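You operate a simulated robot arm through the tools that you are given. There is no shell and no other tool. Be economical: measure what you need, move in short steps, check, and stop when the job is done.

You are at the controls of a simulated two-armed robot. One attempt, no reset.

TASK
Take the silver seat post, change hands, seat it in the white tube and close the collar lever.

It is judged by the outcome, as a careful person would: the job done as asked, and still so three seconds after it is handed in. It fails if anything else is knocked over, pushed out of place, dropped, spilled or broken.

THE ROBOT
Two 7-joint arms with two-finger parallel grippers on one trunk, on a base that drives. Base frame: it is fixed to the floor where the robot stands at the start and does not move with it; the origin is under the middle of the robot, x ahead of it, y to its left, z up. Lengths are in cm, angles in degrees, forces in N, time in s.
The left shoulder is at the start at [7, 13.4, 120.1], the right one opposite. With the tool pointing down near the work surface each hand reaches from about 18 to 64 cm from the robot's upright axis, wherever it stands, measured 20 degrees to its own side. Places, roughly: bore of the white seat tube [30, 10, 90]; dark collar lever [20, 20, 90]; silver nest lever [20, 50, 90]; white seat tube [30, 10, 90]. Payload 1.57 kg a hand.
The TCP of each hand is the grasp point between the finger pads, 3 cm short of the fingertips. In the tool frame z runs along the fingers and y along their closing line. Largest opening 8 cm; finger width 1.7, thickness 1.2; the body of the gripper, 4 by 8.2 cm, starts 8 cm behind the TCP.
Orientation is that of the tool frame in the base frame, as a unit quaternion [w, x, y, z]. With the fingers straight down and closing along the base's y, the tool's x points along the base's -x, its y along +y and its z along -z.

THE INTERFACE
- The arms move only by the tool send_rows. It takes "left_motion", "right_motion" or both (then of equal length, played together; a hand with none holds still); each is a list that holds one entry, the list of rows, each a list of 7 numbers: the turn, a rotation vector about the base's x, y, z in degrees, then the shift along the base's x, y, z in cm, then the finger opening in cm, from 0 to 8. In form: [[[ax, ay, az, dx, dy, dz, gripper], ...]]. A call has 1 to 10 rows; each row is the pose to reach, as a shift and turn from the pose commanded when the call began. A row lasts 0.2 s, in which the tool goes at most 5 cm and 8.6 degrees; a call with a longer step from one row to the next is refused whole, and so is a gripper value outside its range. Where a pose cannot be reached the arm comes as near as it can. A force on the tool above 80 N (or 10 N above the force at the start of the call, whichever is more), or a blocked arm, ends the call early, and 0.2 s more pass. The fingers move at their own pace (about 15.3 cm/s each) and stop on an object; they squeeze with about 21 N. The grip force told is the motor's: it shows also when the fingers shut on nothing. Time passes only in rows, and 0.2 s behind the last, so rows that repeat a pose let the fingers close. The reply holds the time, the measured pose of the TCP, the force on the tool along the base axes, the opening and the grip force, in the units named above and with some noise, with the torque about the TCP (base axes, N m) and any sound that the robot's microphone picked up.
- Cameras (640 x 400 px; columns grow to the right, rows downward): "scene" is now at [12.67, 2.44, 141.16]; the picture's right is [0.28, -0.96, 0.00], its down [-0.70, -0.20, -0.68] and it looks along [0.66, 0.19, -0.73] (base axes); focal length 214 px, centre (320, 200). "left" rides on the left gripper at [7.2, 0.7, -12.2] in its tool frame; the picture's right is [-0.09, 1.00, 0.00], its down [-0.84, -0.08, -0.54] and it looks along [-0.54, -0.05, 0.84] (tool axes); focal length 238 px, centre (320, 200). "right" rides on the right gripper at [7.2, -0.7, -12.2] in its tool frame; the picture's right is [0.09, 1.00, 0.00], its down [-0.84, 0.08, -0.54] and it looks along [-0.54, 0.05, 0.84] (tool axes); focal length 238 px, centre (320, 200). There is no depth. A picture from a camera that has moved, and an enlarged one, comes with that camera's place and axes in the base frame and with its lens.
- get_image(camera): a new picture of that camera. The clock stands still meanwhile.
- lift_body(by): slides the trunk up (or, below 0, down) by that many cm; the arms and the scene camera ride with it, the base frame stays. It gives what a move gives, with no picture.
- drive_base(legs): drives the robot by 1 to 6 legs, each [ahead, left, turn to the left] in cm, cm and degrees, along the robot's own axes; the way and the turn of a leg run together, so that a leg with both is an arc; at most 150 cm and 180 degrees a leg. The arms and the cameras ride along, it lands a little off, and it stops where it bumps. It gives what a move gives.
- aim_head(pan, tilt): turns the head with the scene camera to pan (to the left, within 86 degrees either way) and tilt (down, from -29 to 69), counted from straight ahead of the robot. It gives what a move gives.
- zoom(camera, box): a new picture of the part [left, top, right, bottom] of that camera's present view, enlarged. The clock stands still meanwhile.
- finish_job(): hands the job in; it is judged then, once.

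Work in short steps. Places have to be worked out from the pictures, the camera data and where the tool is seen: move nearer, look again, correct. Check each grasp and each placing, and mend what went wrong. You have 120 turns and 92 pictures in all, those below and enlarged ones among them. Open the grippers and draw the arms clear of the work before you hand the job in, unless the task says otherwise; then end with one line.

The tools are called after "Request:" by a JSON object that holds its "method" and its "body". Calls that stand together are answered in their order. send_rows: Moves the arms, as the interface text tells. Its arguments: {"type":"object","properties":{"left_motion":{"type":"array","items":{"type":"array","items":{"type":"array","items":{"type":"number"}}}},"right_motion":{"type":"array","items":{"type":"array","items":{"type":"array","items":{"type":"number"}}}}},"required":[]} The other tools are called the same way: lift_body (by) slides the trunk up or down; drive_base (legs) drives the base; aim_head (pan, tilt) turns the head that bears the scene camera; get_image (camera) takes a picture; zoom (camera, box) takes an enlarged picture of a part of a camera's view; finish_job () hands the job in.

At the start:

```text
t: 0.0
left_tcp_pos: [40.15, 36.13, 121.41]
left_orientation: [0.0, 0.0, 1.0, 0.0]
left_contact_force: [0.1, 1.1, 0.1]
left_wrist_torque: [-0.01, -0.01, -0.02]
left_opening: 8.02
left_grasp_force: 0.0
right_tcp_pos: [32.76, -3.62, 127.73]
right_orientation: [0.0, -0.001, 1.0, 0.0]
right_contact_force: [-0.2, 0.6, 1.3]
right_wrist_torque: [0.04, 0.01, 0.01]
right_opening: 8.03
right_grasp_force: 0.0
trunk travel left (down, up): [-77.5, 16.5]
robot x, y, heading: [0.41, -0.04, -0.1]
head pan, tilt: [16.2, 46.8]
```

scene: 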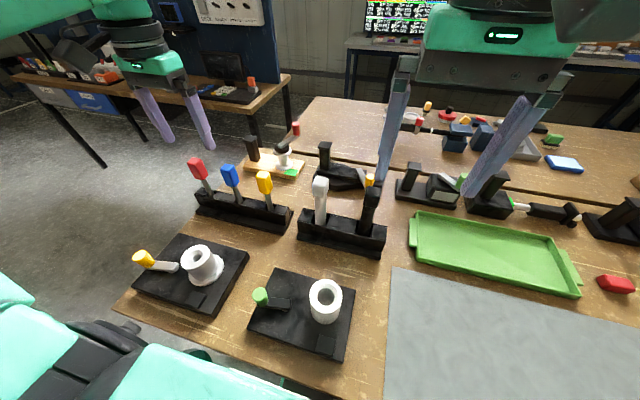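
right: 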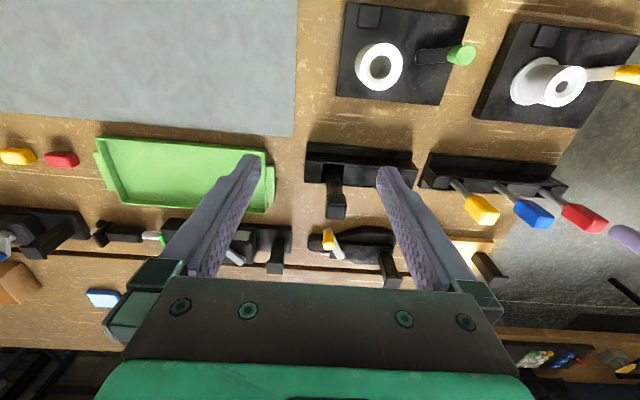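
left: 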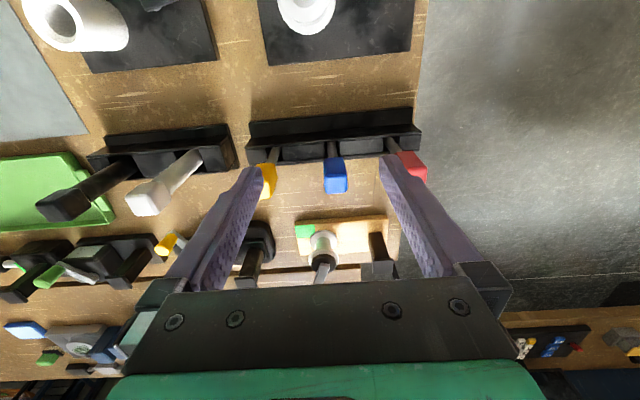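

I start by zooming into the scene to identify the seat post, the tubes and levers.

Request:
{"method": "zoom", "body": {"camera": "scene", "box": [100, 120, 400, 370]}}

Request:
{"method": "zoom", "body": {"camera": "scene", "box": [380, 80, 640, 300]}}

Request:
{"method": "zoom", "body": {"camera": "left", "box": [0, 100, 440, 375]}}

```text
1.60 times, centred on (250, 245) of scene
camera zoom: at [12.67, 2.44, 141.16], right [0.28, -0.96, 0.0], down [-0.7, -0.2, -0.68], along [0.66, 0.19, -0.73], focal length 343 px, centre (432, 128)
```

zoom: 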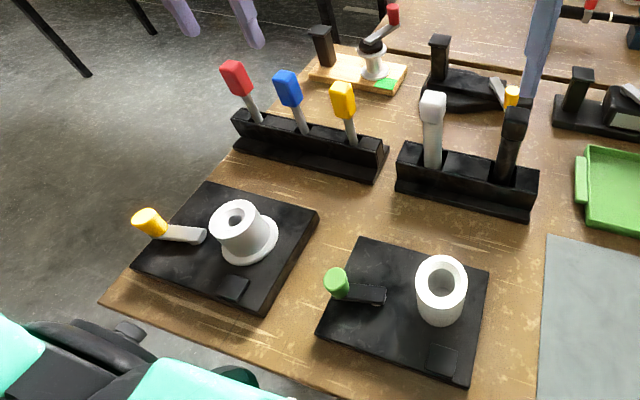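

```text
1.82 times, centred on (510, 190) of scene
camera zoom: at [12.67, 2.44, 141.16], right [0.28, -0.96, 0.0], down [-0.7, -0.2, -0.68], along [0.66, 0.19, -0.73], focal length 390 px, centre (-26, 218)
```

zoom: 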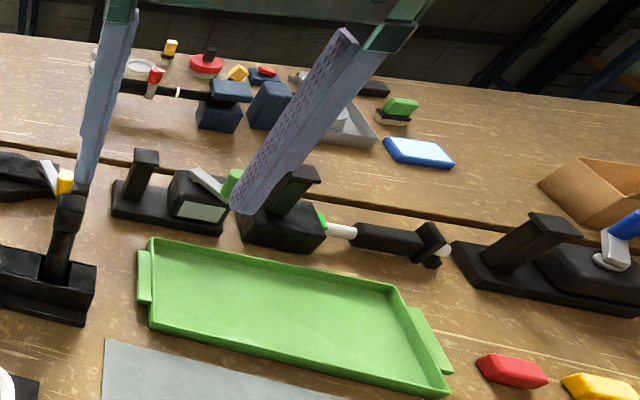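

```text
1.45 times, centred on (220, 238) of left
camera zoom: at [33.0, 36.6, 133.58], right [0.09, 1.0, 0.0], down [0.84, -0.08, 0.54], along [0.54, -0.05, -0.84], focal length 347 px, centre (466, 146)
```

zoom: 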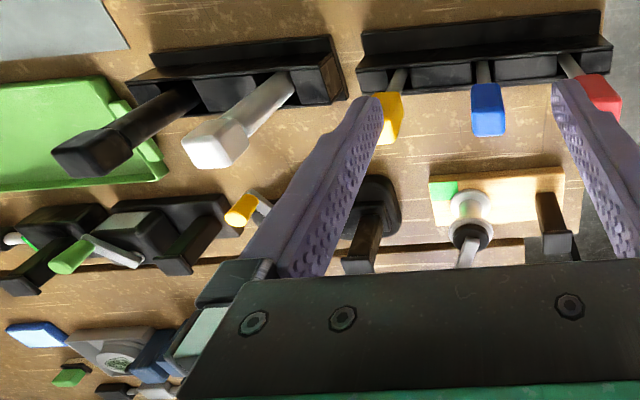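

The rack holds a silver and a black post. The near white tube (dark lever, green knob) is around [30,7]. I zoom in on the fixtures to see their details.

Request:
{"method": "zoom", "body": {"camera": "right", "box": [300, 0, 640, 212]}}

Request:
{"method": "zoom", "body": {"camera": "scene", "box": [230, 250, 390, 370]}}

Request:
{"method": "zoom", "body": {"camera": "scene", "box": [280, 160, 400, 260]}}

Request:
{"method": "zoom", "body": {"camera": "scene", "box": [115, 220, 260, 320]}}

```text
1.88 times, centred on (470, 106) of right
camera zoom: at [25.61, -4.36, 139.98], right [-0.09, 1.0, 0.0], down [0.84, 0.08, 0.54], along [0.54, 0.05, -0.84], focal length 449 px, centre (38, 377)
```

zoom: 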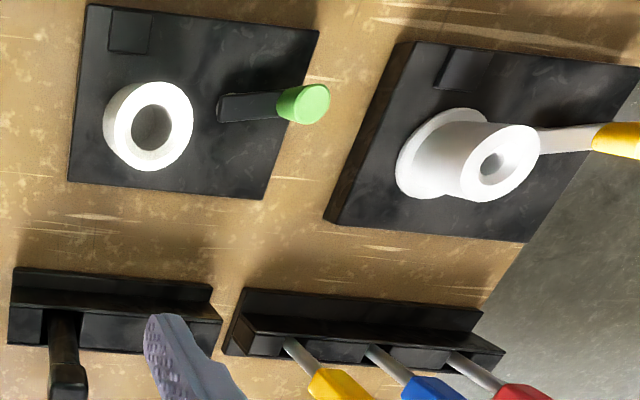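

```text
3.33 times, centred on (310, 310) of scene
camera zoom: at [12.67, 2.44, 141.16], right [0.28, -0.96, 0.0], down [-0.7, -0.2, -0.68], along [0.66, 0.19, -0.73], focal length 715 px, centre (353, -167)
```

zoom: 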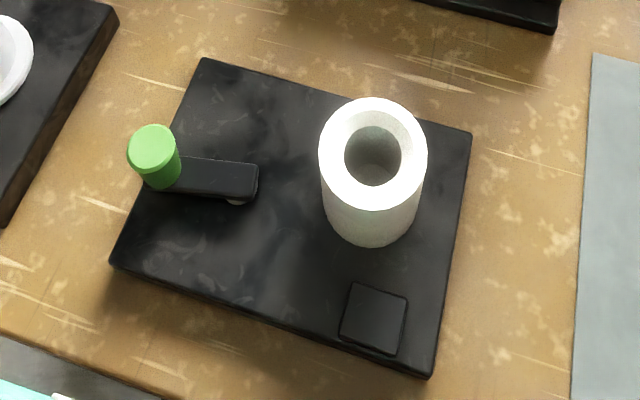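

```text
4.00 times, centred on (340, 210) of scene
camera zoom: at [12.67, 2.44, 141.16], right [0.28, -0.96, 0.0], down [-0.7, -0.2, -0.68], along [0.66, 0.19, -0.73], focal length 858 px, centre (240, 160)
```

zoom: 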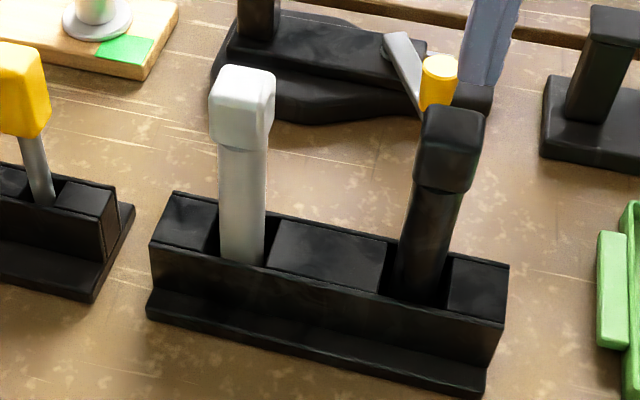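

```text
4.00 times, centred on (188, 270) of scene
camera zoom: at [12.67, 2.44, 141.16], right [0.28, -0.96, 0.0], down [-0.7, -0.2, -0.68], along [0.66, 0.19, -0.73], focal length 858 px, centre (850, -80)
```

zoom: 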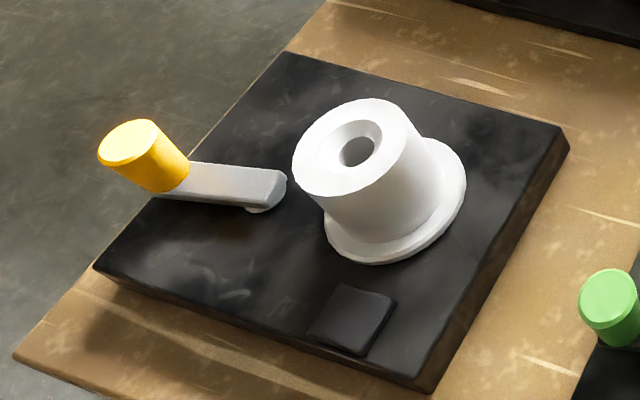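

The post to take is the silver one in the rack, at about [43,11] with its head top near z 112. The target tube is near [30,6], with the dark lever to its left. I'll move the right hand away while turning it toward a horizontal +y grip, and bring the left hand closer to the post.

Request:
{"method": "send_rows", "body": {"left_motion": [[[0, 0, 0, 0, -3, 0.3, 8], [0, 0, 0, 0, -6, 0.6, 8], [0, 0, 0, 0, -9, 1, 8], [0, 0, 0, 0, -12, 1.5, 8], [0, 0, 0, 0, -15, 2, 8], [0, 0, 0, 0, -18, 2, 8], [0, 0, 0, 0, -21, 2, 8]]], "right_motion": [[[4.94, 4.94, -4.94, 0, -3, 0, 8], [9.88, 9.88, -9.88, 0, -6, 0, 8], [14.82, 14.82, -14.82, 0, -9, 0, 8], [19.76, 19.76, -19.76, 0, -12, 0, 8], [24.7, 24.7, -24.7, 0, -15, 0, 8], [29.64, 29.64, -29.64, 0, -18, 0, 8], [34.58, 34.58, -34.58, 0, -21, 0, 8]]]}}

Request:
{"method": "get_image", "body": {"camera": "left"}}

Request:
{"method": "get_image", "body": {"camera": "scene"}}

```text
t: 1.6
left_tcp_pos: [40.09, 14.65, 123.3]
left_orientation: [0.0, 0.0, 1.0, 0.001]
left_contact_force: [-0.3, 0.0, 0.4]
left_wrist_torque: [0.01, 0.01, 0.02]
left_opening: 8.03
left_grasp_force: 0.0
right_tcp_pos: [32.72, -24.92, 127.69]
right_orientation: [-0.289, 0.288, 0.865, 0.291]
right_contact_force: [0.7, -1.2, -0.3]
right_wrist_torque: [0.05, 0.01, -0.03]
right_opening: 8.01
right_grasp_force: 0.0
trunk travel left (down, up): [-77.5, 16.5]
robot x, y, heading: [-0.36, -0.35, -0.1]
head pan, tilt: [16.2, 46.8]
```

```text
81 pictures are left
camera left: at [32.92, 15.26, 135.62], right [0.09, 1.0, 0.0], down [0.84, -0.08, 0.54], along [0.54, -0.05, -0.84], focal length 238 px, centre (320, 200)
```

left: 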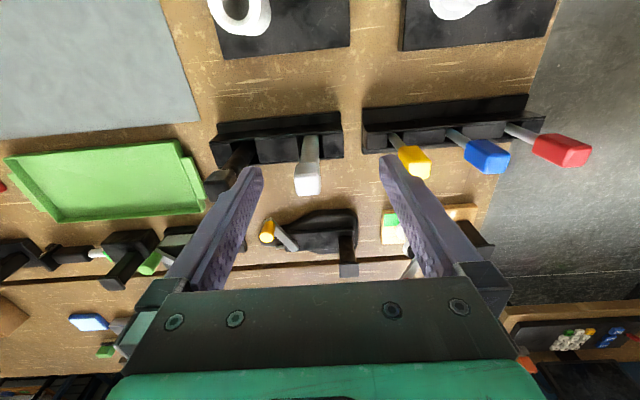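

```text
80 pictures are left
camera scene: at [12.61, 2.13, 141.17], right [0.28, -0.96, 0.0], down [-0.7, -0.2, -0.68], along [0.66, 0.19, -0.73], focal length 214 px, centre (320, 200)
```

scene: 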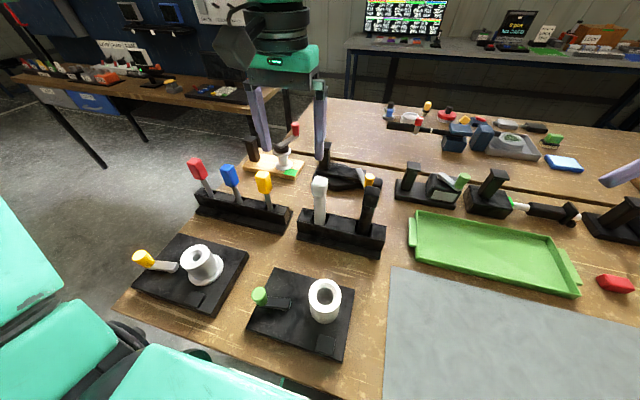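

Triangulated: post at about [47.5, 12.2], with its head top near z 108. I move the left hand above it, continue turning the right one, then look again.

Request:
{"method": "send_rows", "body": {"left_motion": [[[0, 0, 0, 1, -0.4, -0.5, 8], [0, 0, 0, 2, -0.8, -1, 8], [0, 0, 0, 3, -1.2, -2, 8], [0, 0, 0, 4, -1.6, -3, 8], [0, 0, 0, 5, -2, -4, 8], [0, 0, 0, 6, -2.4, -5, 8], [0, 0, 0, 7.4, -2.4, -6, 8]]], "right_motion": [[[4.94, 4.94, -4.94, 0, 0, -1, 8], [9.88, 9.88, -9.88, 0, 0, -2, 8], [14.82, 14.82, -14.82, 0, 0, -3, 8], [19.76, 19.76, -19.76, 0, 0, -4, 8], [24.7, 24.7, -24.7, 0, 0, -5, 8], [29.64, 29.64, -29.64, 0, 0, -6, 8], [34.64, 34.64, -34.64, 0, 0, -7, 8]]]}}

Request:
{"method": "get_image", "body": {"camera": "left"}}

Request:
{"method": "get_image", "body": {"camera": "scene"}}

```text
refused: row 7 steps farther than a row can; nothing moved
```

```text
79 pictures are left
camera left: at [32.92, 15.26, 135.62], right [0.09, 1.0, 0.0], down [0.84, -0.08, 0.54], along [0.54, -0.05, -0.84], focal length 238 px, centre (320, 200)
```

left: 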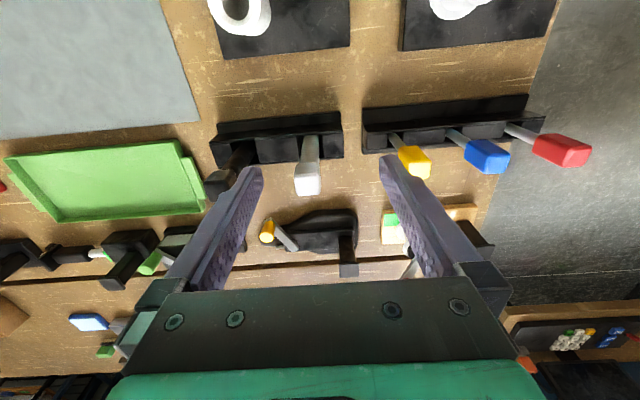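

```text
78 pictures are left
camera scene: at [12.61, 2.13, 141.17], right [0.28, -0.96, 0.0], down [-0.7, -0.2, -0.68], along [0.66, 0.19, -0.73], focal length 214 px, centre (320, 200)
```

scene: 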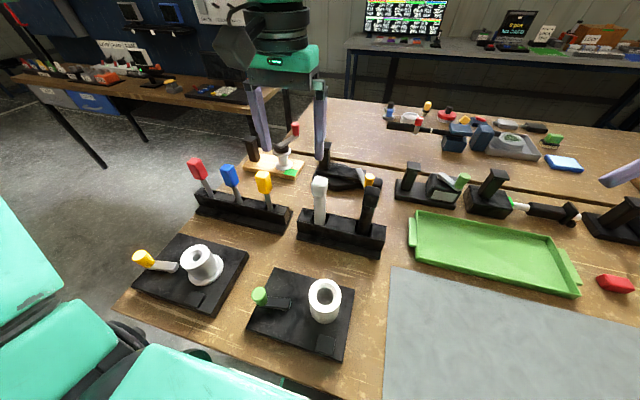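

The last row turned a hair too far, so the call was refused. I resend it corrected.

Request:
{"method": "send_rows", "body": {"left_motion": [[[0, 0, 0, 1, -0.4, -0.5, 8], [0, 0, 0, 2, -0.8, -1, 8], [0, 0, 0, 3, -1.2, -2, 8], [0, 0, 0, 4, -1.6, -3, 8], [0, 0, 0, 5, -2, -4, 8], [0, 0, 0, 6, -2.4, -5, 8], [0, 0, 0, 7.4, -2.4, -6, 8]]], "right_motion": [[[4.94, 4.94, -4.94, 0, 0, -1, 8], [9.88, 9.88, -9.88, 0, 0, -2, 8], [14.82, 14.82, -14.82, 0, 0, -3, 8], [19.76, 19.76, -19.76, 0, 0, -4, 8], [24.7, 24.7, -24.7, 0, 0, -5, 8], [29.64, 29.64, -29.64, 0, 0, -6, 8], [34.58, 34.58, -34.58, 0, 0, -7, 8]]]}}

```text
t: 3.2
left_tcp_pos: [47.66, 12.62, 117.41]
left_orientation: [0.0, -0.001, 1.0, 0.0]
left_contact_force: [-0.2, 0.1, 1.1]
left_wrist_torque: [0.0, -0.02, 0.0]
left_opening: 8.0
left_grasp_force: 0.2
right_tcp_pos: [32.95, -24.77, 120.68]
right_orientation: [-0.5, 0.5, 0.501, 0.5]
right_contact_force: [0.2, 0.2, -0.6]
right_wrist_torque: [-0.02, 0.02, 0.0]
right_opening: 8.02
right_grasp_force: 0.0
trunk travel left (down, up): [-77.5, 16.5]
robot x, y, heading: [0.26, 0.14, 0.1]
head pan, tilt: [16.2, 46.8]
```

Both hands arrived. I look at the post under the left hand.

Request:
{"method": "get_image", "body": {"camera": "left"}}

Request:
{"method": "get_image", "body": {"camera": "scene"}}

```text
77 pictures are left
camera left: at [40.52, 13.24, 129.65], right [0.09, 1.0, 0.0], down [0.84, -0.08, 0.54], along [0.54, -0.05, -0.84], focal length 238 px, centre (320, 200)
```

left: 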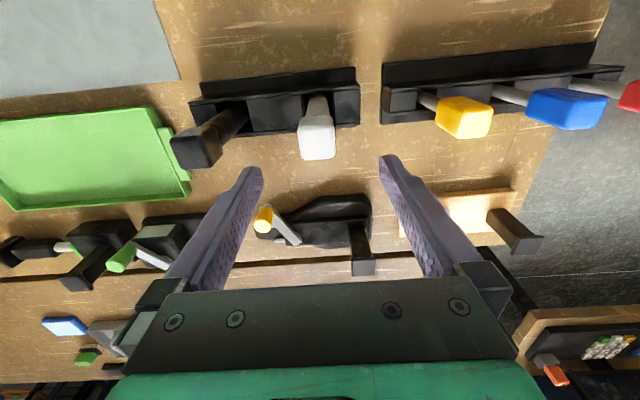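

```text
76 pictures are left
camera scene: at [12.74, 2.44, 141.16], right [0.28, -0.96, 0.0], down [-0.7, -0.2, -0.68], along [0.66, 0.19, -0.73], focal length 214 px, centre (320, 200)
```

scene: 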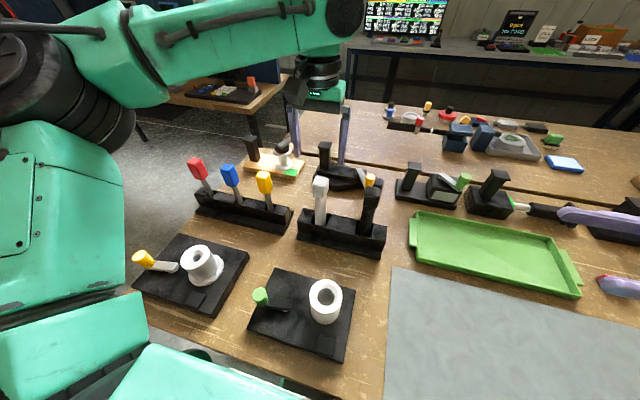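

Head is about 0.4 ahead and 0.25 to the right of the TCP axis. I correct and come down partway.

Request:
{"method": "send_rows", "body": {"left_motion": [[[0, 0, 0, 0.4, -0.25, -1, 7], [0, 0, 0, 0.4, -0.25, -3, 7], [0, 0, 0, 0.4, -0.25, -5, 7], [0, 0, 0, 0.4, -0.25, -7, 7], [0, 0, 0, 0.4, -0.25, -7, 7]]]}}

Request:
{"method": "get_image", "body": {"camera": "left"}}

Request:
{"method": "zoom", "body": {"camera": "scene", "box": [250, 100, 410, 260]}}

```text
t: 4.4
left_tcp_pos: [48.1, 12.4, 110.48]
left_orientation: [0.0, 0.0, 1.0, 0.001]
left_contact_force: [0.0, -0.8, 0.8]
left_wrist_torque: [-0.02, -0.01, -0.01]
left_opening: 7.01
left_grasp_force: 0.0
right_tcp_pos: [32.85, -24.77, 120.68]
right_orientation: [-0.5, 0.5, 0.501, 0.5]
right_contact_force: [0.6, 0.1, -0.2]
right_wrist_torque: [-0.02, -0.02, 0.0]
right_opening: 8.02
right_grasp_force: 0.1
trunk travel left (down, up): [-77.5, 16.5]
robot x, y, heading: [0.28, -0.25, 0.1]
head pan, tilt: [16.2, 46.8]
```

```text
75 pictures are left
camera left: at [40.82, 13.05, 122.65], right [0.09, 1.0, 0.0], down [0.84, -0.08, 0.54], along [0.54, -0.05, -0.84], focal length 238 px, centre (320, 200)
```

left: 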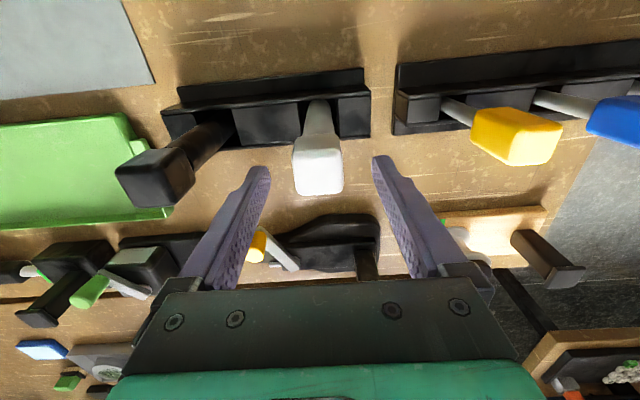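

```text
2.50 times, centred on (330, 180) of scene
camera zoom: at [12.66, 2.42, 141.16], right [0.28, -0.96, 0.0], down [-0.7, -0.2, -0.68], along [0.66, 0.19, -0.73], focal length 536 px, centre (295, 250)
```

zoom: 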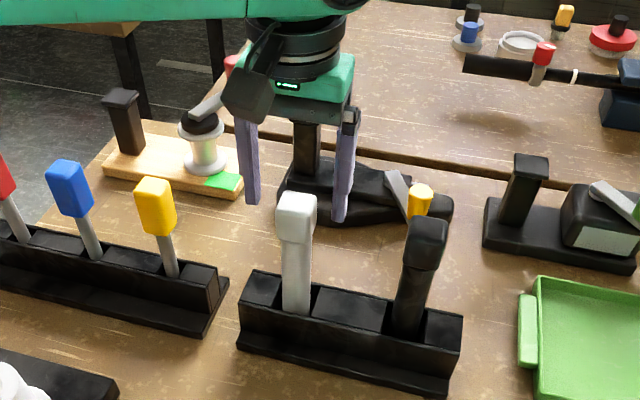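

Head top is at about [48.2, 12.35, 108.1], between the open fingers. I go down 4.2 and close on the head.

Request:
{"method": "send_rows", "body": {"left_motion": [[[0, 0, 0, 0.1, 0, -1.5, 7], [0, 0, 0, 0.1, 0, -3, 7], [0, 0, 0, 0.1, 0, -4.2, 7], [0, 0, 0, 0.1, 0, -4.2, 7], [0, 0, 0, 0.1, 0, -4.2, 4], [0, 0, 0, 0.1, 0, -4.2, 1], [0, 0, 0, 0.1, 0, -4.2, 1]]]}}

Request:
{"method": "get_image", "body": {"camera": "left"}}

Request:
{"method": "zoom", "body": {"camera": "scene", "box": [250, 100, 410, 260]}}

```text
t: 6.0
left_tcp_pos: [47.98, 12.31, 106.28]
left_orientation: [0.0, 0.0, 1.0, 0.0]
left_contact_force: [1.2, 0.5, 0.8]
left_wrist_torque: [0.01, 0.06, 0.04]
left_opening: 3.37
left_grasp_force: 21.2
right_tcp_pos: [32.81, -24.7, 120.68]
right_orientation: [-0.5, 0.5, 0.501, 0.5]
right_contact_force: [0.0, 0.1, -0.6]
right_wrist_torque: [0.02, 0.0, 0.01]
right_opening: 7.99
right_grasp_force: 0.1
trunk travel left (down, up): [-77.5, 16.5]
robot x, y, heading: [0.19, 0.15, 0.1]
head pan, tilt: [16.2, 46.8]
```

```text
73 pictures are left
camera left: at [40.86, 12.97, 118.51], right [0.09, 1.0, 0.0], down [0.84, -0.08, 0.54], along [0.54, -0.05, -0.84], focal length 238 px, centre (320, 200)
```

left: 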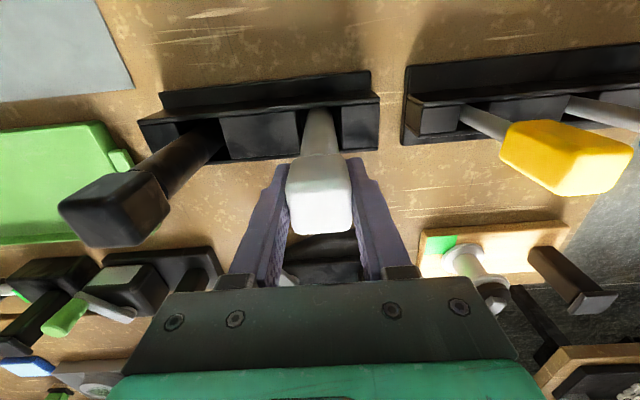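

```text
2.50 times, centred on (330, 180) of scene
camera zoom: at [12.69, 2.42, 141.16], right [0.28, -0.96, 0.0], down [-0.7, -0.2, -0.68], along [0.66, 0.19, -0.73], focal length 536 px, centre (295, 250)
```

zoom: 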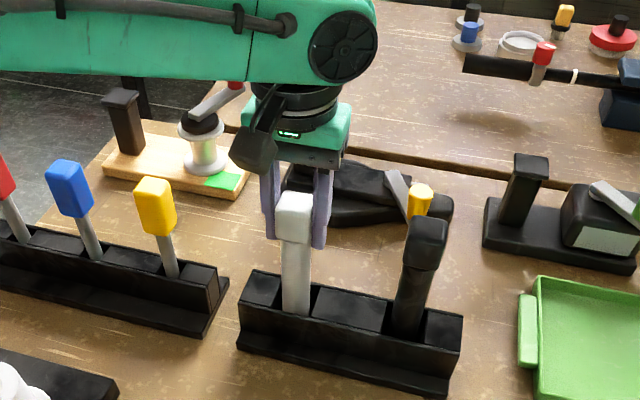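

Gripped (3.37 cm head, 21 N). I lift straight up.

Request:
{"method": "send_rows", "body": {"left_motion": [[[0, 0, 0, 0, 0, 1, 1], [0, 0, 0, 0, 0, 2.5, 1], [0, 0, 0, 0, 0, 4, 1], [0, 0, 0, 0, 0, 6, 1], [0, 0, 0, 0, 0, 8, 1], [0, 0, 0, 0, 0, 10, 1], [0, 0, 0, 0, 0, 12, 1], [0, 0, 0, 0, 0, 14, 1], [0, 0, 0, 0, 0, 16, 1]]]}}

Request:
{"method": "get_image", "body": {"camera": "scene"}}

Request:
{"method": "get_image", "body": {"camera": "left"}}

Request:
{"method": "get_image", "body": {"camera": "right"}}

```text
t: 8.0
left_tcp_pos: [47.01, 13.41, 121.98]
left_orientation: [0.001, -0.003, 1.0, -0.002]
left_contact_force: [0.7, -0.1, -2.4]
left_wrist_torque: [0.0, -0.04, 0.03]
left_opening: 3.41
left_grasp_force: 21.1
left hand out of reach, approached as far as the arm can: row 8, 9
right_tcp_pos: [32.81, -24.66, 120.76]
right_orientation: [-0.498, 0.5, 0.502, 0.5]
right_contact_force: [-0.2, 0.4, -0.6]
right_wrist_torque: [0.0, -0.01, -0.03]
right_opening: 8.0
right_grasp_force: 0.1
trunk travel left (down, up): [-77.5, 16.5]
robot x, y, heading: [0.25, 0.01, 0.1]
head pan, tilt: [16.2, 46.8]
```

```text
71 pictures are left
camera scene: at [12.6, 2.47, 141.16], right [0.28, -0.96, 0.0], down [-0.7, -0.2, -0.68], along [0.66, 0.19, -0.73], focal length 214 px, centre (320, 200)
```

scene: 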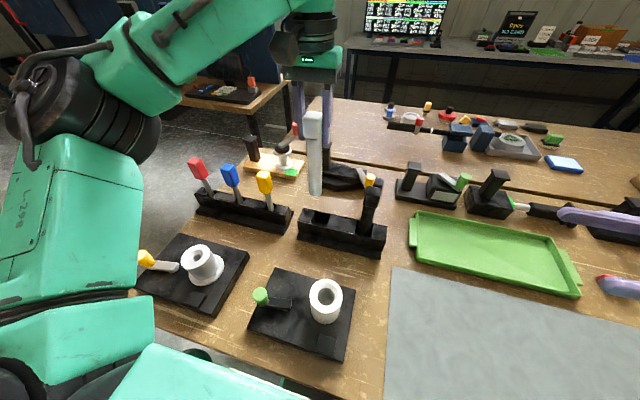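

```text
70 pictures are left
camera left: at [39.84, 14.02, 134.24], right [0.09, 1.0, 0.0], down [0.84, -0.07, 0.54], along [0.54, -0.05, -0.84], focal length 238 px, centre (320, 200)
```

left: 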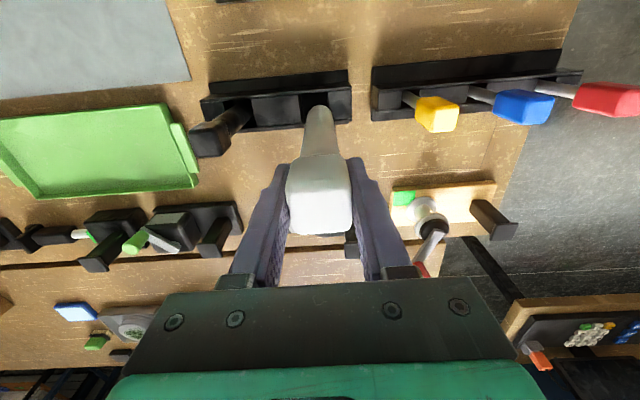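

```text
69 pictures are left
camera right: at [32.16, -36.86, 127.99], right [1.0, 0.0, 0.09], down [0.08, -0.54, -0.84], along [0.05, 0.84, -0.54], focal length 238 px, centre (320, 200)
```

right: 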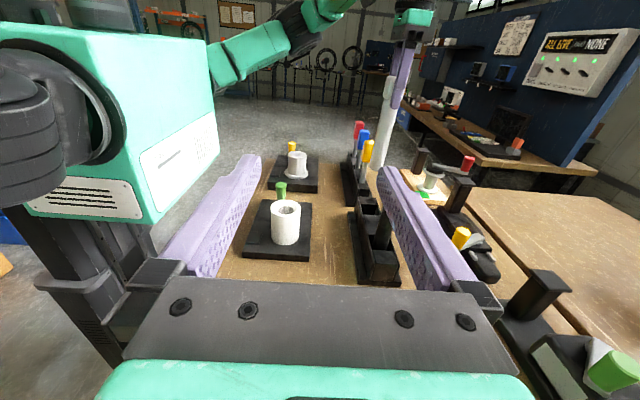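

The post is out of the nest, about 18.7 cm long with its bottom at z≈105. I bring it back nearer the robot, to about [38, 8, 120], for the handover.

Request:
{"method": "send_rows", "body": {"left_motion": [[[0, 0, 0, -2, -0.5, 0, 1], [0, 0, 0, -4, -1.5, 0, 1], [0, 0, 0, -6, -3, 0, 1], [0, 0, 0, -8, -4.5, 0, 1], [0, 0, 0, -9.5, -5, 0, 1], [0, 0, 0, -9.5, -5, 0, 1]]]}}

Request:
{"method": "get_image", "body": {"camera": "right"}}

Request:
{"method": "get_image", "body": {"camera": "scene"}}

```text
t: 9.4
left_tcp_pos: [37.85, 8.24, 121.94]
left_orientation: [-0.001, 0.001, 1.0, 0.0]
left_contact_force: [-0.5, 0.1, -2.8]
left_wrist_torque: [-0.03, 0.03, 0.02]
left_opening: 3.38
left_grasp_force: 21.1
right_tcp_pos: [32.84, -24.64, 120.57]
right_orientation: [-0.5, 0.499, 0.501, 0.499]
right_contact_force: [-0.4, -0.1, 1.0]
right_wrist_torque: [-0.02, -0.02, 0.02]
right_opening: 8.01
right_grasp_force: 0.0
trunk travel left (down, up): [-77.5, 16.5]
robot x, y, heading: [-0.19, -0.06, -0.2]
head pan, tilt: [16.2, 46.8]
```

```text
68 pictures are left
camera right: at [32.31, -36.89, 127.94], right [1.0, 0.0, 0.09], down [0.08, -0.54, -0.84], along [0.05, 0.84, -0.54], focal length 238 px, centre (320, 200)
```

right: 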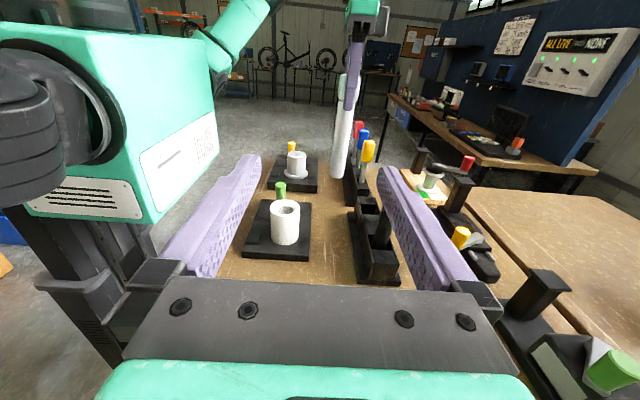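

```text
67 pictures are left
camera scene: at [12.77, 2.44, 141.15], right [0.28, -0.96, 0.0], down [-0.7, -0.2, -0.68], along [0.66, 0.19, -0.73], focal length 214 px, centre (320, 200)
```

scene: 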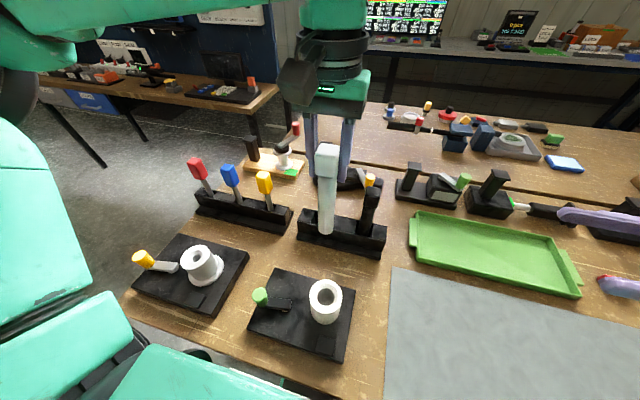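

Post axis is at [37.9, 8.2] with its bottom at z 105. I bring the right hand to about [37.9, -2, 115.5], short of the post, and check alignment.

Request:
{"method": "send_rows", "body": {"right_motion": [[[0, 0, 0, 1.5, 1, -1.5, 8], [0, 0, 0, 3, 3, -3, 8], [0, 0, 0, 5, 5, -5, 8], [0, 0, 0, 5, 8, -5, 8], [0, 0, 0, 5, 11, -5, 8], [0, 0, 0, 5, 14, -5, 8], [0, 0, 0, 5, 17, -5, 8], [0, 0, 0, 5, 20, -5, 8], [0, 0, 0, 5, 22.5, -5, 8], [0, 0, 0, 5, 22.5, -5, 8]]]}}

Request:
{"method": "get_image", "body": {"camera": "right"}}

Request:
{"method": "get_image", "body": {"camera": "scene"}}

```text
t: 11.6
left_tcp_pos: [37.73, 8.23, 121.83]
left_orientation: [0.001, 0.0, 1.0, -0.001]
left_contact_force: [0.5, -0.1, -2.5]
left_wrist_torque: [0.01, -0.05, 0.0]
left_opening: 3.37
left_grasp_force: 21.0
right_tcp_pos: [37.74, -2.19, 115.58]
right_orientation: [-0.499, 0.5, 0.501, 0.5]
right_contact_force: [-0.4, 0.1, -0.4]
right_wrist_torque: [-0.02, 0.0, 0.04]
right_opening: 8.0
right_grasp_force: 0.1
trunk travel left (down, up): [-77.5, 16.5]
robot x, y, heading: [0.1, 0.05, 0.1]
head pan, tilt: [16.2, 46.8]
```

```text
66 pictures are left
camera right: at [37.12, -14.39, 122.83], right [1.0, 0.0, 0.09], down [0.08, -0.54, -0.84], along [0.05, 0.84, -0.54], focal length 238 px, centre (320, 200)
```

right: 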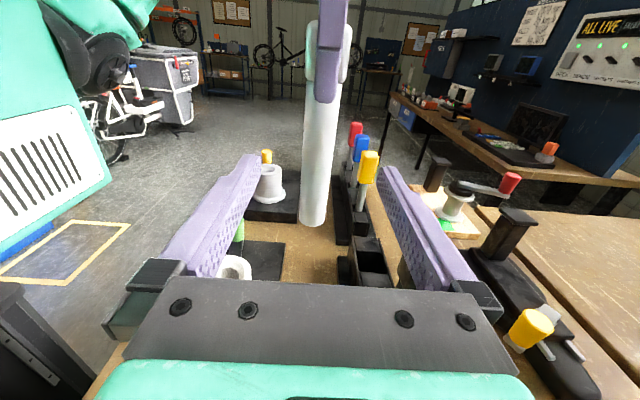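

```text
65 pictures are left
camera scene: at [12.68, 2.39, 141.16], right [0.28, -0.96, 0.0], down [-0.7, -0.2, -0.68], along [0.66, 0.19, -0.73], focal length 214 px, centre (320, 200)
```

scene: 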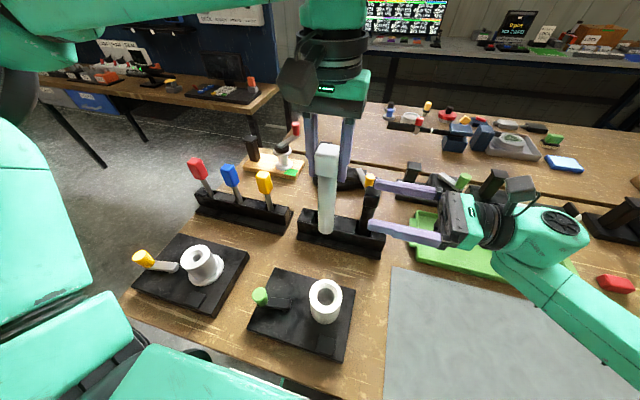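

Aligned well. I advance the remaining 10.3 cm and close on the shaft.

Request:
{"method": "send_rows", "body": {"right_motion": [[[0, 0, 0, 0.1, 3, 0, 8], [0, 0, 0, 0.1, 6, 0, 8], [0, 0, 0, 0.1, 8.5, 0, 8], [0, 0, 0, 0.1, 10.2, 0, 8], [0, 0, 0, 0.1, 10.2, 0, 8], [0, 0, 0, 0.1, 10.2, 0, 5], [0, 0, 0, 0.1, 10.2, 0, 3], [0, 0, 0, 0.1, 10.2, 0, 1], [0, 0, 0, 0.1, 10.2, 0, 1]]]}}

Request:
{"method": "get_image", "body": {"camera": "right"}}

Request:
{"method": "get_image", "body": {"camera": "scene"}}

```text
t: 13.6
left_tcp_pos: [37.79, 8.26, 121.92]
left_orientation: [0.0, 0.0, 1.0, 0.0]
left_contact_force: [6.4, -0.8, -2.8]
left_wrist_torque: [0.0, -0.26, 0.0]
left_opening: 3.38
left_grasp_force: 21.3
right_tcp_pos: [37.76, 8.05, 115.88]
right_orientation: [-0.5, 0.499, 0.502, 0.499]
right_contact_force: [-6.3, 0.9, 0.9]
right_wrist_torque: [-0.08, -0.18, 0.02]
right_opening: 3.01
right_grasp_force: 21.2
trunk travel left (down, up): [-77.5, 16.5]
robot x, y, heading: [0.13, -0.16, 0.0]
head pan, tilt: [16.2, 46.8]
```

```text
64 pictures are left
camera right: at [37.15, -4.16, 123.09], right [1.0, 0.0, 0.09], down [0.08, -0.54, -0.84], along [0.05, 0.84, -0.54], focal length 238 px, centre (320, 200)
```

right: 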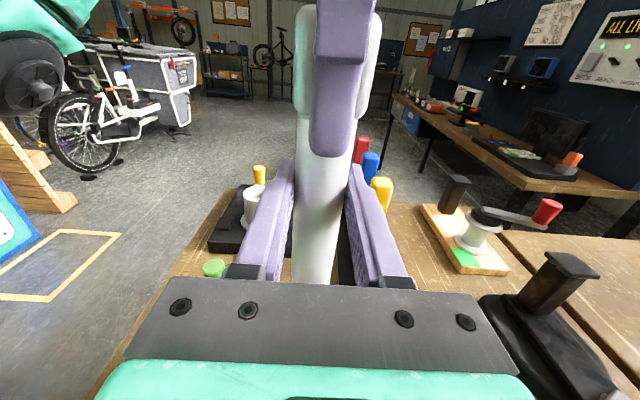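

```text
63 pictures are left
camera scene: at [12.71, 2.43, 141.16], right [0.28, -0.96, 0.0], down [-0.7, -0.2, -0.68], along [0.66, 0.19, -0.73], focal length 214 px, centre (320, 200)
```

scene: 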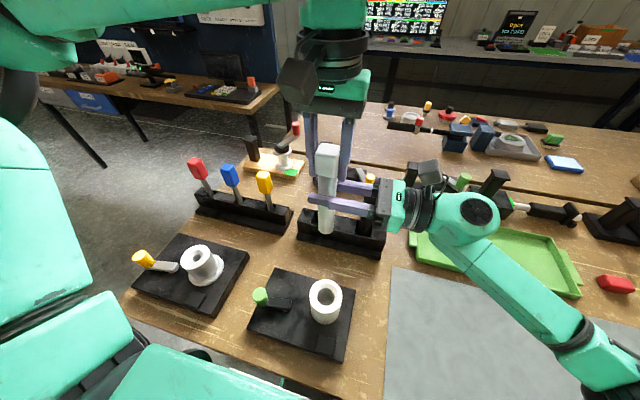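

The right hand holds the shaft (3.0 cm, 21 N). I release with the left hand and raise it clear.

Request:
{"method": "send_rows", "body": {"left_motion": [[[0, 0, 0, 0, 0, 0, 4], [0, 0, 0, 0, 0, 0, 6], [0, 0, 0, 0, 0, 0, 6], [0, 0, 0, 0, 0, 1.5, 6], [0, 0, 0, 0, 0, 3.5, 6], [0, 0, 0, 0, 0, 5.5, 6]]]}}

Request:
{"method": "get_image", "body": {"camera": "right"}}

```text
t: 15.0
left_tcp_pos: [37.71, 8.8, 127.37]
left_orientation: [0.0, -0.001, 1.0, -0.001]
left_contact_force: [-0.3, -0.3, -1.0]
left_wrist_torque: [-0.03, 0.02, 0.02]
left_opening: 6.0
left_grasp_force: 0.1
left hand out of reach, approached as far as the arm can: row 6
right_tcp_pos: [37.89, 8.06, 115.67]
right_orientation: [-0.5, 0.5, 0.501, 0.499]
right_contact_force: [1.4, -0.6, -0.3]
right_wrist_torque: [0.02, -0.14, -0.03]
right_opening: 3.01
right_grasp_force: 21.0
trunk travel left (down, up): [-77.5, 16.5]
robot x, y, heading: [0.23, -0.13, -0.2]
head pan, tilt: [16.2, 46.8]
```

```text
62 pictures are left
camera right: at [37.28, -4.14, 123.05], right [1.0, 0.0, 0.09], down [0.08, -0.54, -0.84], along [0.05, 0.84, -0.54], focal length 238 px, centre (320, 200)
```

right: 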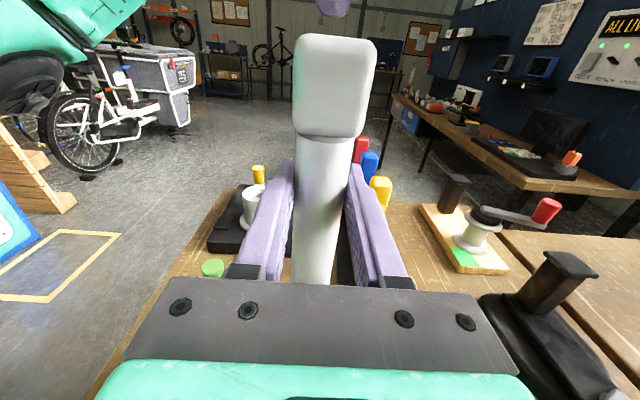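

Handover done; the right hand holds the post. I draw the left hand away to the left.

Request:
{"method": "send_rows", "body": {"left_motion": [[[0, 0, 0, 0, 2, 0, 6], [0, 0, 0, 0, 5, 0, 6], [0, 0, 0, 0, 8, 0, 6], [0, 0, 0, 0, 12, 0, 6], [0, 0, 0, 0, 16, 0, 6], [0, 0, 0, 0, 20, 0, 6], [0, 0, 0, 0, 24, 0, 6]]]}}

Request:
{"method": "get_image", "body": {"camera": "scene"}}

Request:
{"method": "get_image", "body": {"camera": "left"}}

```text
t: 16.6
left_tcp_pos: [37.57, 32.81, 127.24]
left_orientation: [-0.001, 0.0, 1.0, -0.001]
left_contact_force: [0.0, -0.1, 0.4]
left_wrist_torque: [-0.05, -0.01, 0.0]
left_opening: 5.98
left_grasp_force: 0.1
right_tcp_pos: [37.76, 8.07, 115.84]
right_orientation: [-0.499, 0.5, 0.501, 0.499]
right_contact_force: [2.0, 0.2, -0.2]
right_wrist_torque: [0.04, -0.17, -0.03]
right_opening: 2.97
right_grasp_force: 20.3
trunk travel left (down, up): [-77.5, 16.5]
robot x, y, heading: [-0.01, 0.07, -0.0]
head pan, tilt: [16.2, 46.8]
```

```text
61 pictures are left
camera scene: at [12.69, 2.61, 141.15], right [0.28, -0.96, 0.0], down [-0.7, -0.2, -0.68], along [0.66, 0.19, -0.73], focal length 214 px, centre (320, 200)
```

scene: 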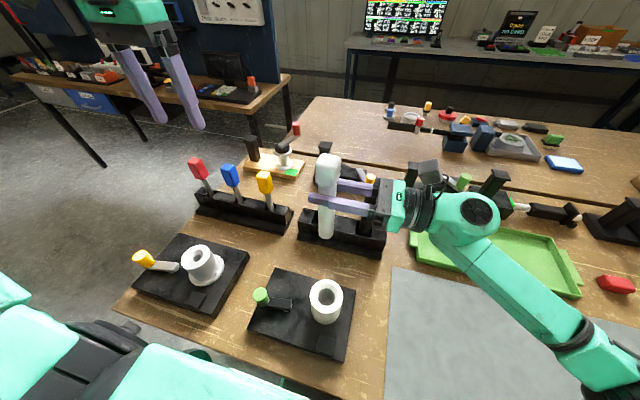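

```text
60 pictures are left
camera left: at [30.37, 33.39, 139.46], right [0.09, 1.0, 0.0], down [0.84, -0.08, 0.54], along [0.54, -0.05, -0.84], focal length 238 px, centre (320, 200)
```

left: 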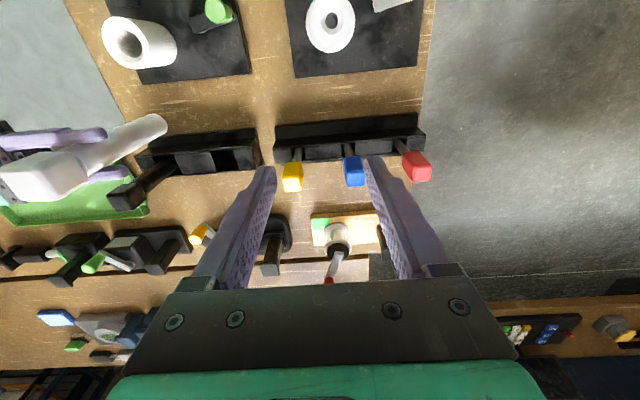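

The left camera sees the tube from the side, a good second view. I zoom both views on the tube to refine the bore.

Request:
{"method": "zoom", "body": {"camera": "left", "box": [60, 0, 252, 120]}}

Request:
{"method": "zoom", "body": {"camera": "scene", "box": [240, 250, 400, 350]}}

```text
3.33 times, centred on (156, 60) of left
camera zoom: at [30.37, 33.39, 139.46], right [0.09, 1.0, 0.0], down [0.84, -0.08, 0.54], along [0.54, -0.05, -0.84], focal length 794 px, centre (867, 667)
```

zoom: 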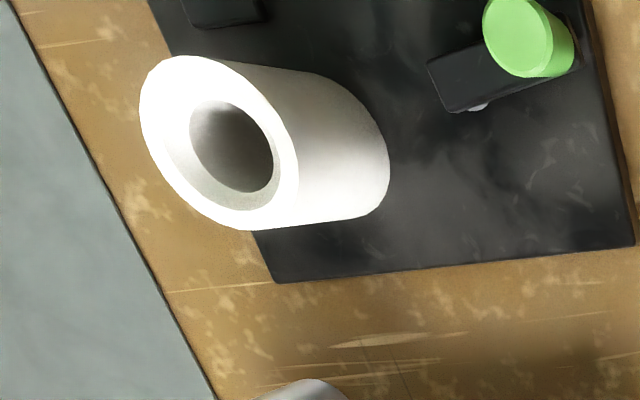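

```text
4.00 times, centred on (320, 300) of scene
camera zoom: at [12.69, 2.61, 141.15], right [0.28, -0.96, 0.0], down [-0.7, -0.2, -0.68], along [0.66, 0.19, -0.73], focal length 858 px, centre (320, -200)
```

zoom: 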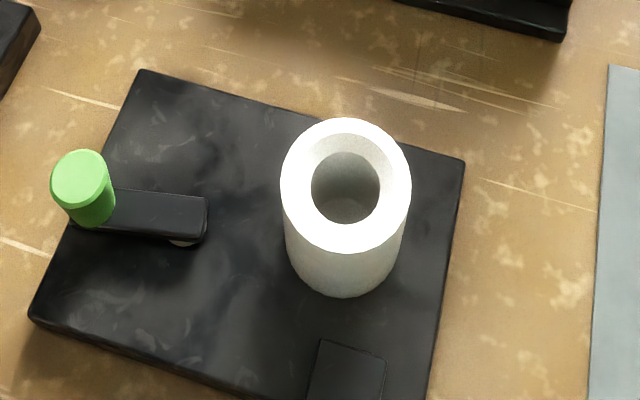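

Bore top centre is at about [27.3, 5.5, 98.4]. I carry the post above it with its bottom at about z 102.

Request:
{"method": "send_rows", "body": {"right_motion": [[[0, 0, 0, -1.5, -0.5, 0, 1], [0, 0, 0, -3, -1, 0, 1], [0, 0, 0, -5, -1.5, 0, 1], [0, 0, 0, -7, -2, 0, 1], [0, 0, 0, -9, -2.5, 0, 1], [0, 0, 0, -10.5, -2.55, 0, 1], [0, 0, 0, -10.5, -2.55, -1.5, 1], [0, 0, 0, -10.5, -2.55, -3, 1], [0, 0, 0, -10.5, -2.55, -3, 1]]]}}

Request:
{"method": "zoom", "body": {"camera": "scene", "box": [240, 200, 400, 350]}}

Request:
{"method": "zoom", "body": {"camera": "left", "box": [0, 0, 252, 158]}}

Request:
{"method": "get_image", "body": {"camera": "right"}}

```text
t: 18.6
left_tcp_pos: [37.53, 32.58, 127.31]
left_orientation: [0.0, 0.0, 1.0, 0.0]
left_contact_force: [0.5, 0.1, 0.2]
left_wrist_torque: [-0.02, -0.01, -0.03]
left_opening: 5.98
left_grasp_force: 0.1
right_tcp_pos: [27.4, 5.53, 112.81]
right_orientation: [-0.5, 0.5, 0.501, 0.5]
right_contact_force: [0.7, 0.2, 0.1]
right_wrist_torque: [0.01, 0.0, -0.01]
right_opening: 3.0
right_grasp_force: 20.8
trunk travel left (down, up): [-77.5, 16.5]
robot x, y, heading: [-0.05, -0.0, -0.0]
head pan, tilt: [16.2, 46.8]
```

```text
2.67 times, centred on (320, 275) of scene
camera zoom: at [12.69, 2.44, 141.16], right [0.28, -0.96, 0.0], down [-0.7, -0.2, -0.68], along [0.66, 0.19, -0.73], focal length 572 px, centre (320, 0)
```

zoom: 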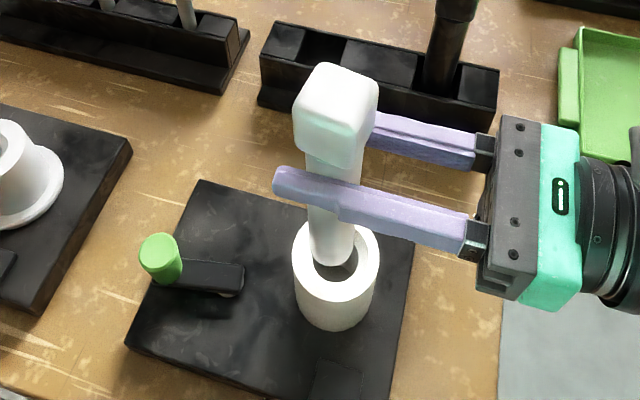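

```text
2.53 times, centred on (126, 79) of left
camera zoom: at [30.37, 33.16, 139.52], right [0.09, 1.0, 0.0], down [0.84, -0.08, 0.54], along [0.54, -0.05, -0.84], focal length 603 px, centre (811, 506)
```

zoom: 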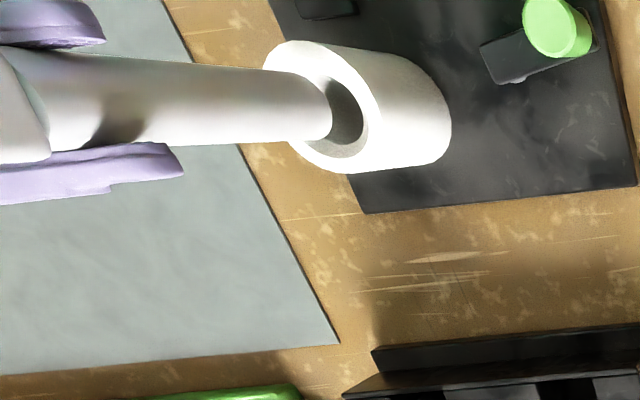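

```text
55 pictures are left
camera right: at [26.72, -6.73, 120.03], right [1.0, 0.0, 0.09], down [0.08, -0.54, -0.84], along [0.05, 0.84, -0.54], focal length 238 px, centre (320, 200)
```

right: 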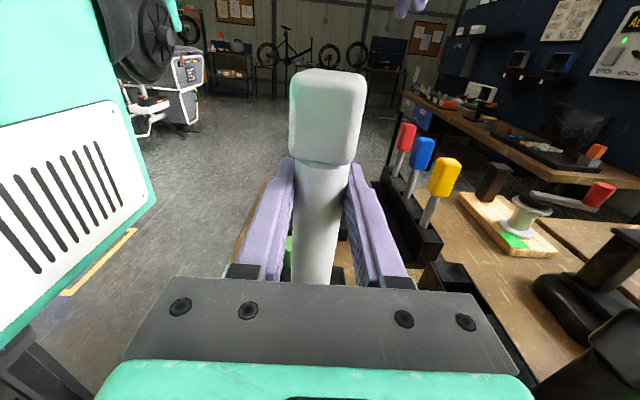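

Projection shows the post bottom is at about z 99.3, about 1 cm above the rim and centred within a millimetre or two. I lower gently and watch the forces.

Request:
{"method": "send_rows", "body": {"right_motion": [[[0, 0, 0, -0.05, 0, -0.5, 1], [0, 0, 0, -0.05, 0, -1, 1], [0, 0, 0, -0.05, 0, -1.5, 1], [0, 0, 0, -0.05, 0, -2, 1], [0, 0, 0, -0.05, 0, -2.3, 1]]]}}

Request:
{"method": "zoom", "body": {"camera": "scene", "box": [240, 200, 400, 350]}}

Request:
{"method": "zoom", "body": {"camera": "left", "box": [0, 0, 252, 158]}}

```text
t: 19.8
left_tcp_pos: [37.57, 32.46, 127.25]
left_orientation: [0.0, 0.0, 1.0, 0.0]
left_contact_force: [-0.1, 0.3, -0.1]
left_wrist_torque: [0.01, -0.04, 0.01]
left_opening: 6.01
left_grasp_force: 0.0
right_tcp_pos: [27.36, 5.42, 110.49]
right_orientation: [-0.499, 0.5, 0.501, 0.5]
right_contact_force: [-0.2, -0.2, 0.1]
right_wrist_torque: [-0.01, 0.04, -0.04]
right_opening: 2.99
right_grasp_force: 21.5
trunk travel left (down, up): [-77.5, 16.5]
robot x, y, heading: [0.31, -0.16, -0.3]
head pan, tilt: [16.2, 46.8]
```

```text
2.67 times, centred on (320, 275) of scene
camera zoom: at [12.69, 2.44, 141.16], right [0.28, -0.96, 0.0], down [-0.7, -0.2, -0.68], along [0.66, 0.19, -0.73], focal length 572 px, centre (320, 0)
```

zoom: 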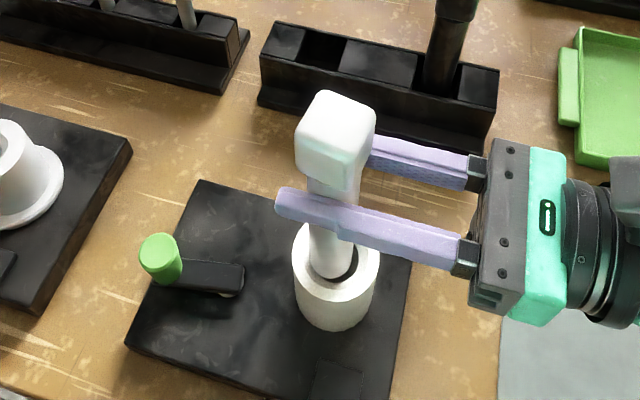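

```text
2.53 times, centred on (126, 79) of left
camera zoom: at [30.37, 33.16, 139.52], right [0.09, 1.0, 0.0], down [0.84, -0.08, 0.54], along [0.54, -0.05, -0.84], focal length 603 px, centre (811, 506)
```

zoom: 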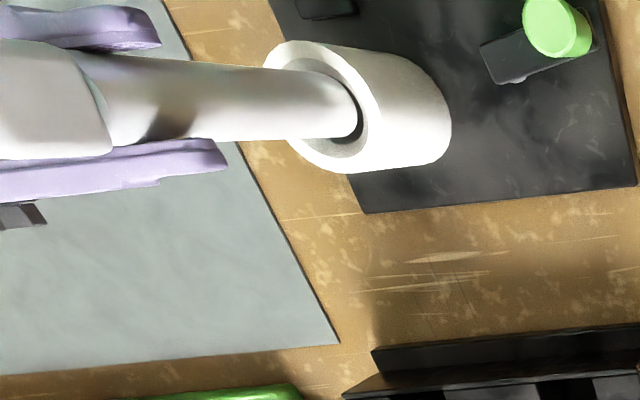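

The tip has entered the mouth with no contact force. I continue down with a tiny correction (+x, −y).

Request:
{"method": "send_rows", "body": {"right_motion": [[[0, 0, 0, 0.1, -0.1, -0.4, 1], [0, 0, 0, 0.1, -0.1, -0.8, 1], [0, 0, 0, 0.1, -0.1, -1.2, 1], [0, 0, 0, 0.1, -0.1, -1.6, 1], [0, 0, 0, 0.1, -0.1, -2, 1], [0, 0, 0, 0.1, -0.1, -2.4, 1]]]}}

Request:
{"method": "zoom", "body": {"camera": "scene", "box": [240, 200, 400, 350]}}

Request:
{"method": "zoom", "body": {"camera": "left", "box": [0, 0, 252, 158]}}

```text
t: 21.2
left_tcp_pos: [37.55, 32.58, 127.42]
left_orientation: [0.001, -0.001, 1.0, 0.001]
left_contact_force: [0.2, 0.4, -0.4]
left_wrist_torque: [-0.01, 0.03, -0.02]
left_opening: 6.01
left_grasp_force: 0.1
right_tcp_pos: [27.36, 5.27, 108.12]
right_orientation: [-0.499, 0.5, 0.502, 0.499]
right_contact_force: [0.2, 0.3, 0.1]
right_wrist_torque: [0.0, 0.01, 0.04]
right_opening: 2.97
right_grasp_force: 21.6
trunk travel left (down, up): [-77.5, 16.5]
robot x, y, heading: [0.15, 0.02, -0.2]
head pan, tilt: [16.2, 46.8]
```

```text
2.67 times, centred on (320, 275) of scene
camera zoom: at [12.7, 2.44, 141.16], right [0.28, -0.96, 0.0], down [-0.7, -0.2, -0.68], along [0.66, 0.19, -0.73], focal length 572 px, centre (320, 0)
```

zoom: 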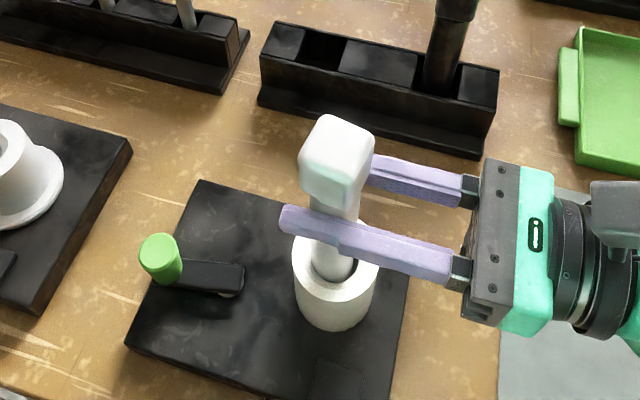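

```text
2.53 times, centred on (126, 79) of left
camera zoom: at [30.38, 33.17, 139.51], right [0.09, 1.0, 0.0], down [0.84, -0.08, 0.54], along [0.54, -0.05, -0.84], focal length 603 px, centre (811, 506)
```

zoom: 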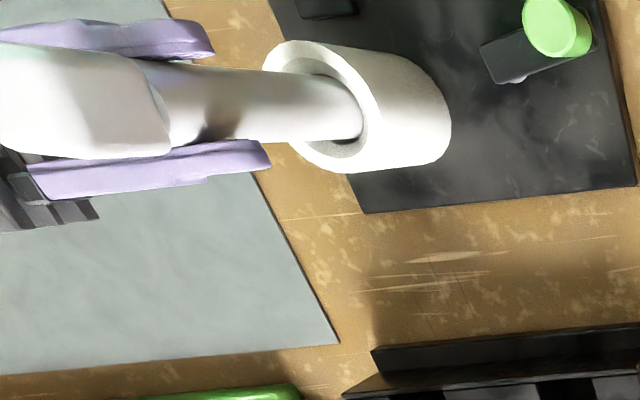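

It is sliding in freely, about 3.7 cm deep. I keep lowering.

Request:
{"method": "send_rows", "body": {"right_motion": [[[0, 0, 0, 0, 0, -0.4, 1], [0, 0, 0, 0, 0, -0.8, 1], [0, 0, 0, 0, 0, -1.2, 1], [0, 0, 0, 0, 0, -1.6, 1], [0, 0, 0, 0, 0, -2, 1]]]}}

```text
t: 22.4
left_tcp_pos: [37.55, 32.52, 127.28]
left_orientation: [0.0, -0.001, 1.0, 0.001]
left_contact_force: [-0.6, -0.5, -0.3]
left_wrist_torque: [0.02, -0.01, 0.01]
left_opening: 5.99
left_grasp_force: 0.1
right_tcp_pos: [27.4, 5.3, 105.94]
right_orientation: [-0.5, 0.499, 0.502, 0.499]
right_contact_force: [0.0, 0.1, -0.3]
right_wrist_torque: [-0.03, -0.06, 0.0]
right_opening: 2.98
right_grasp_force: 21.1
trunk travel left (down, up): [-77.5, 16.5]
robot x, y, heading: [0.1, 0.26, 0.1]
head pan, tilt: [16.2, 46.8]
```

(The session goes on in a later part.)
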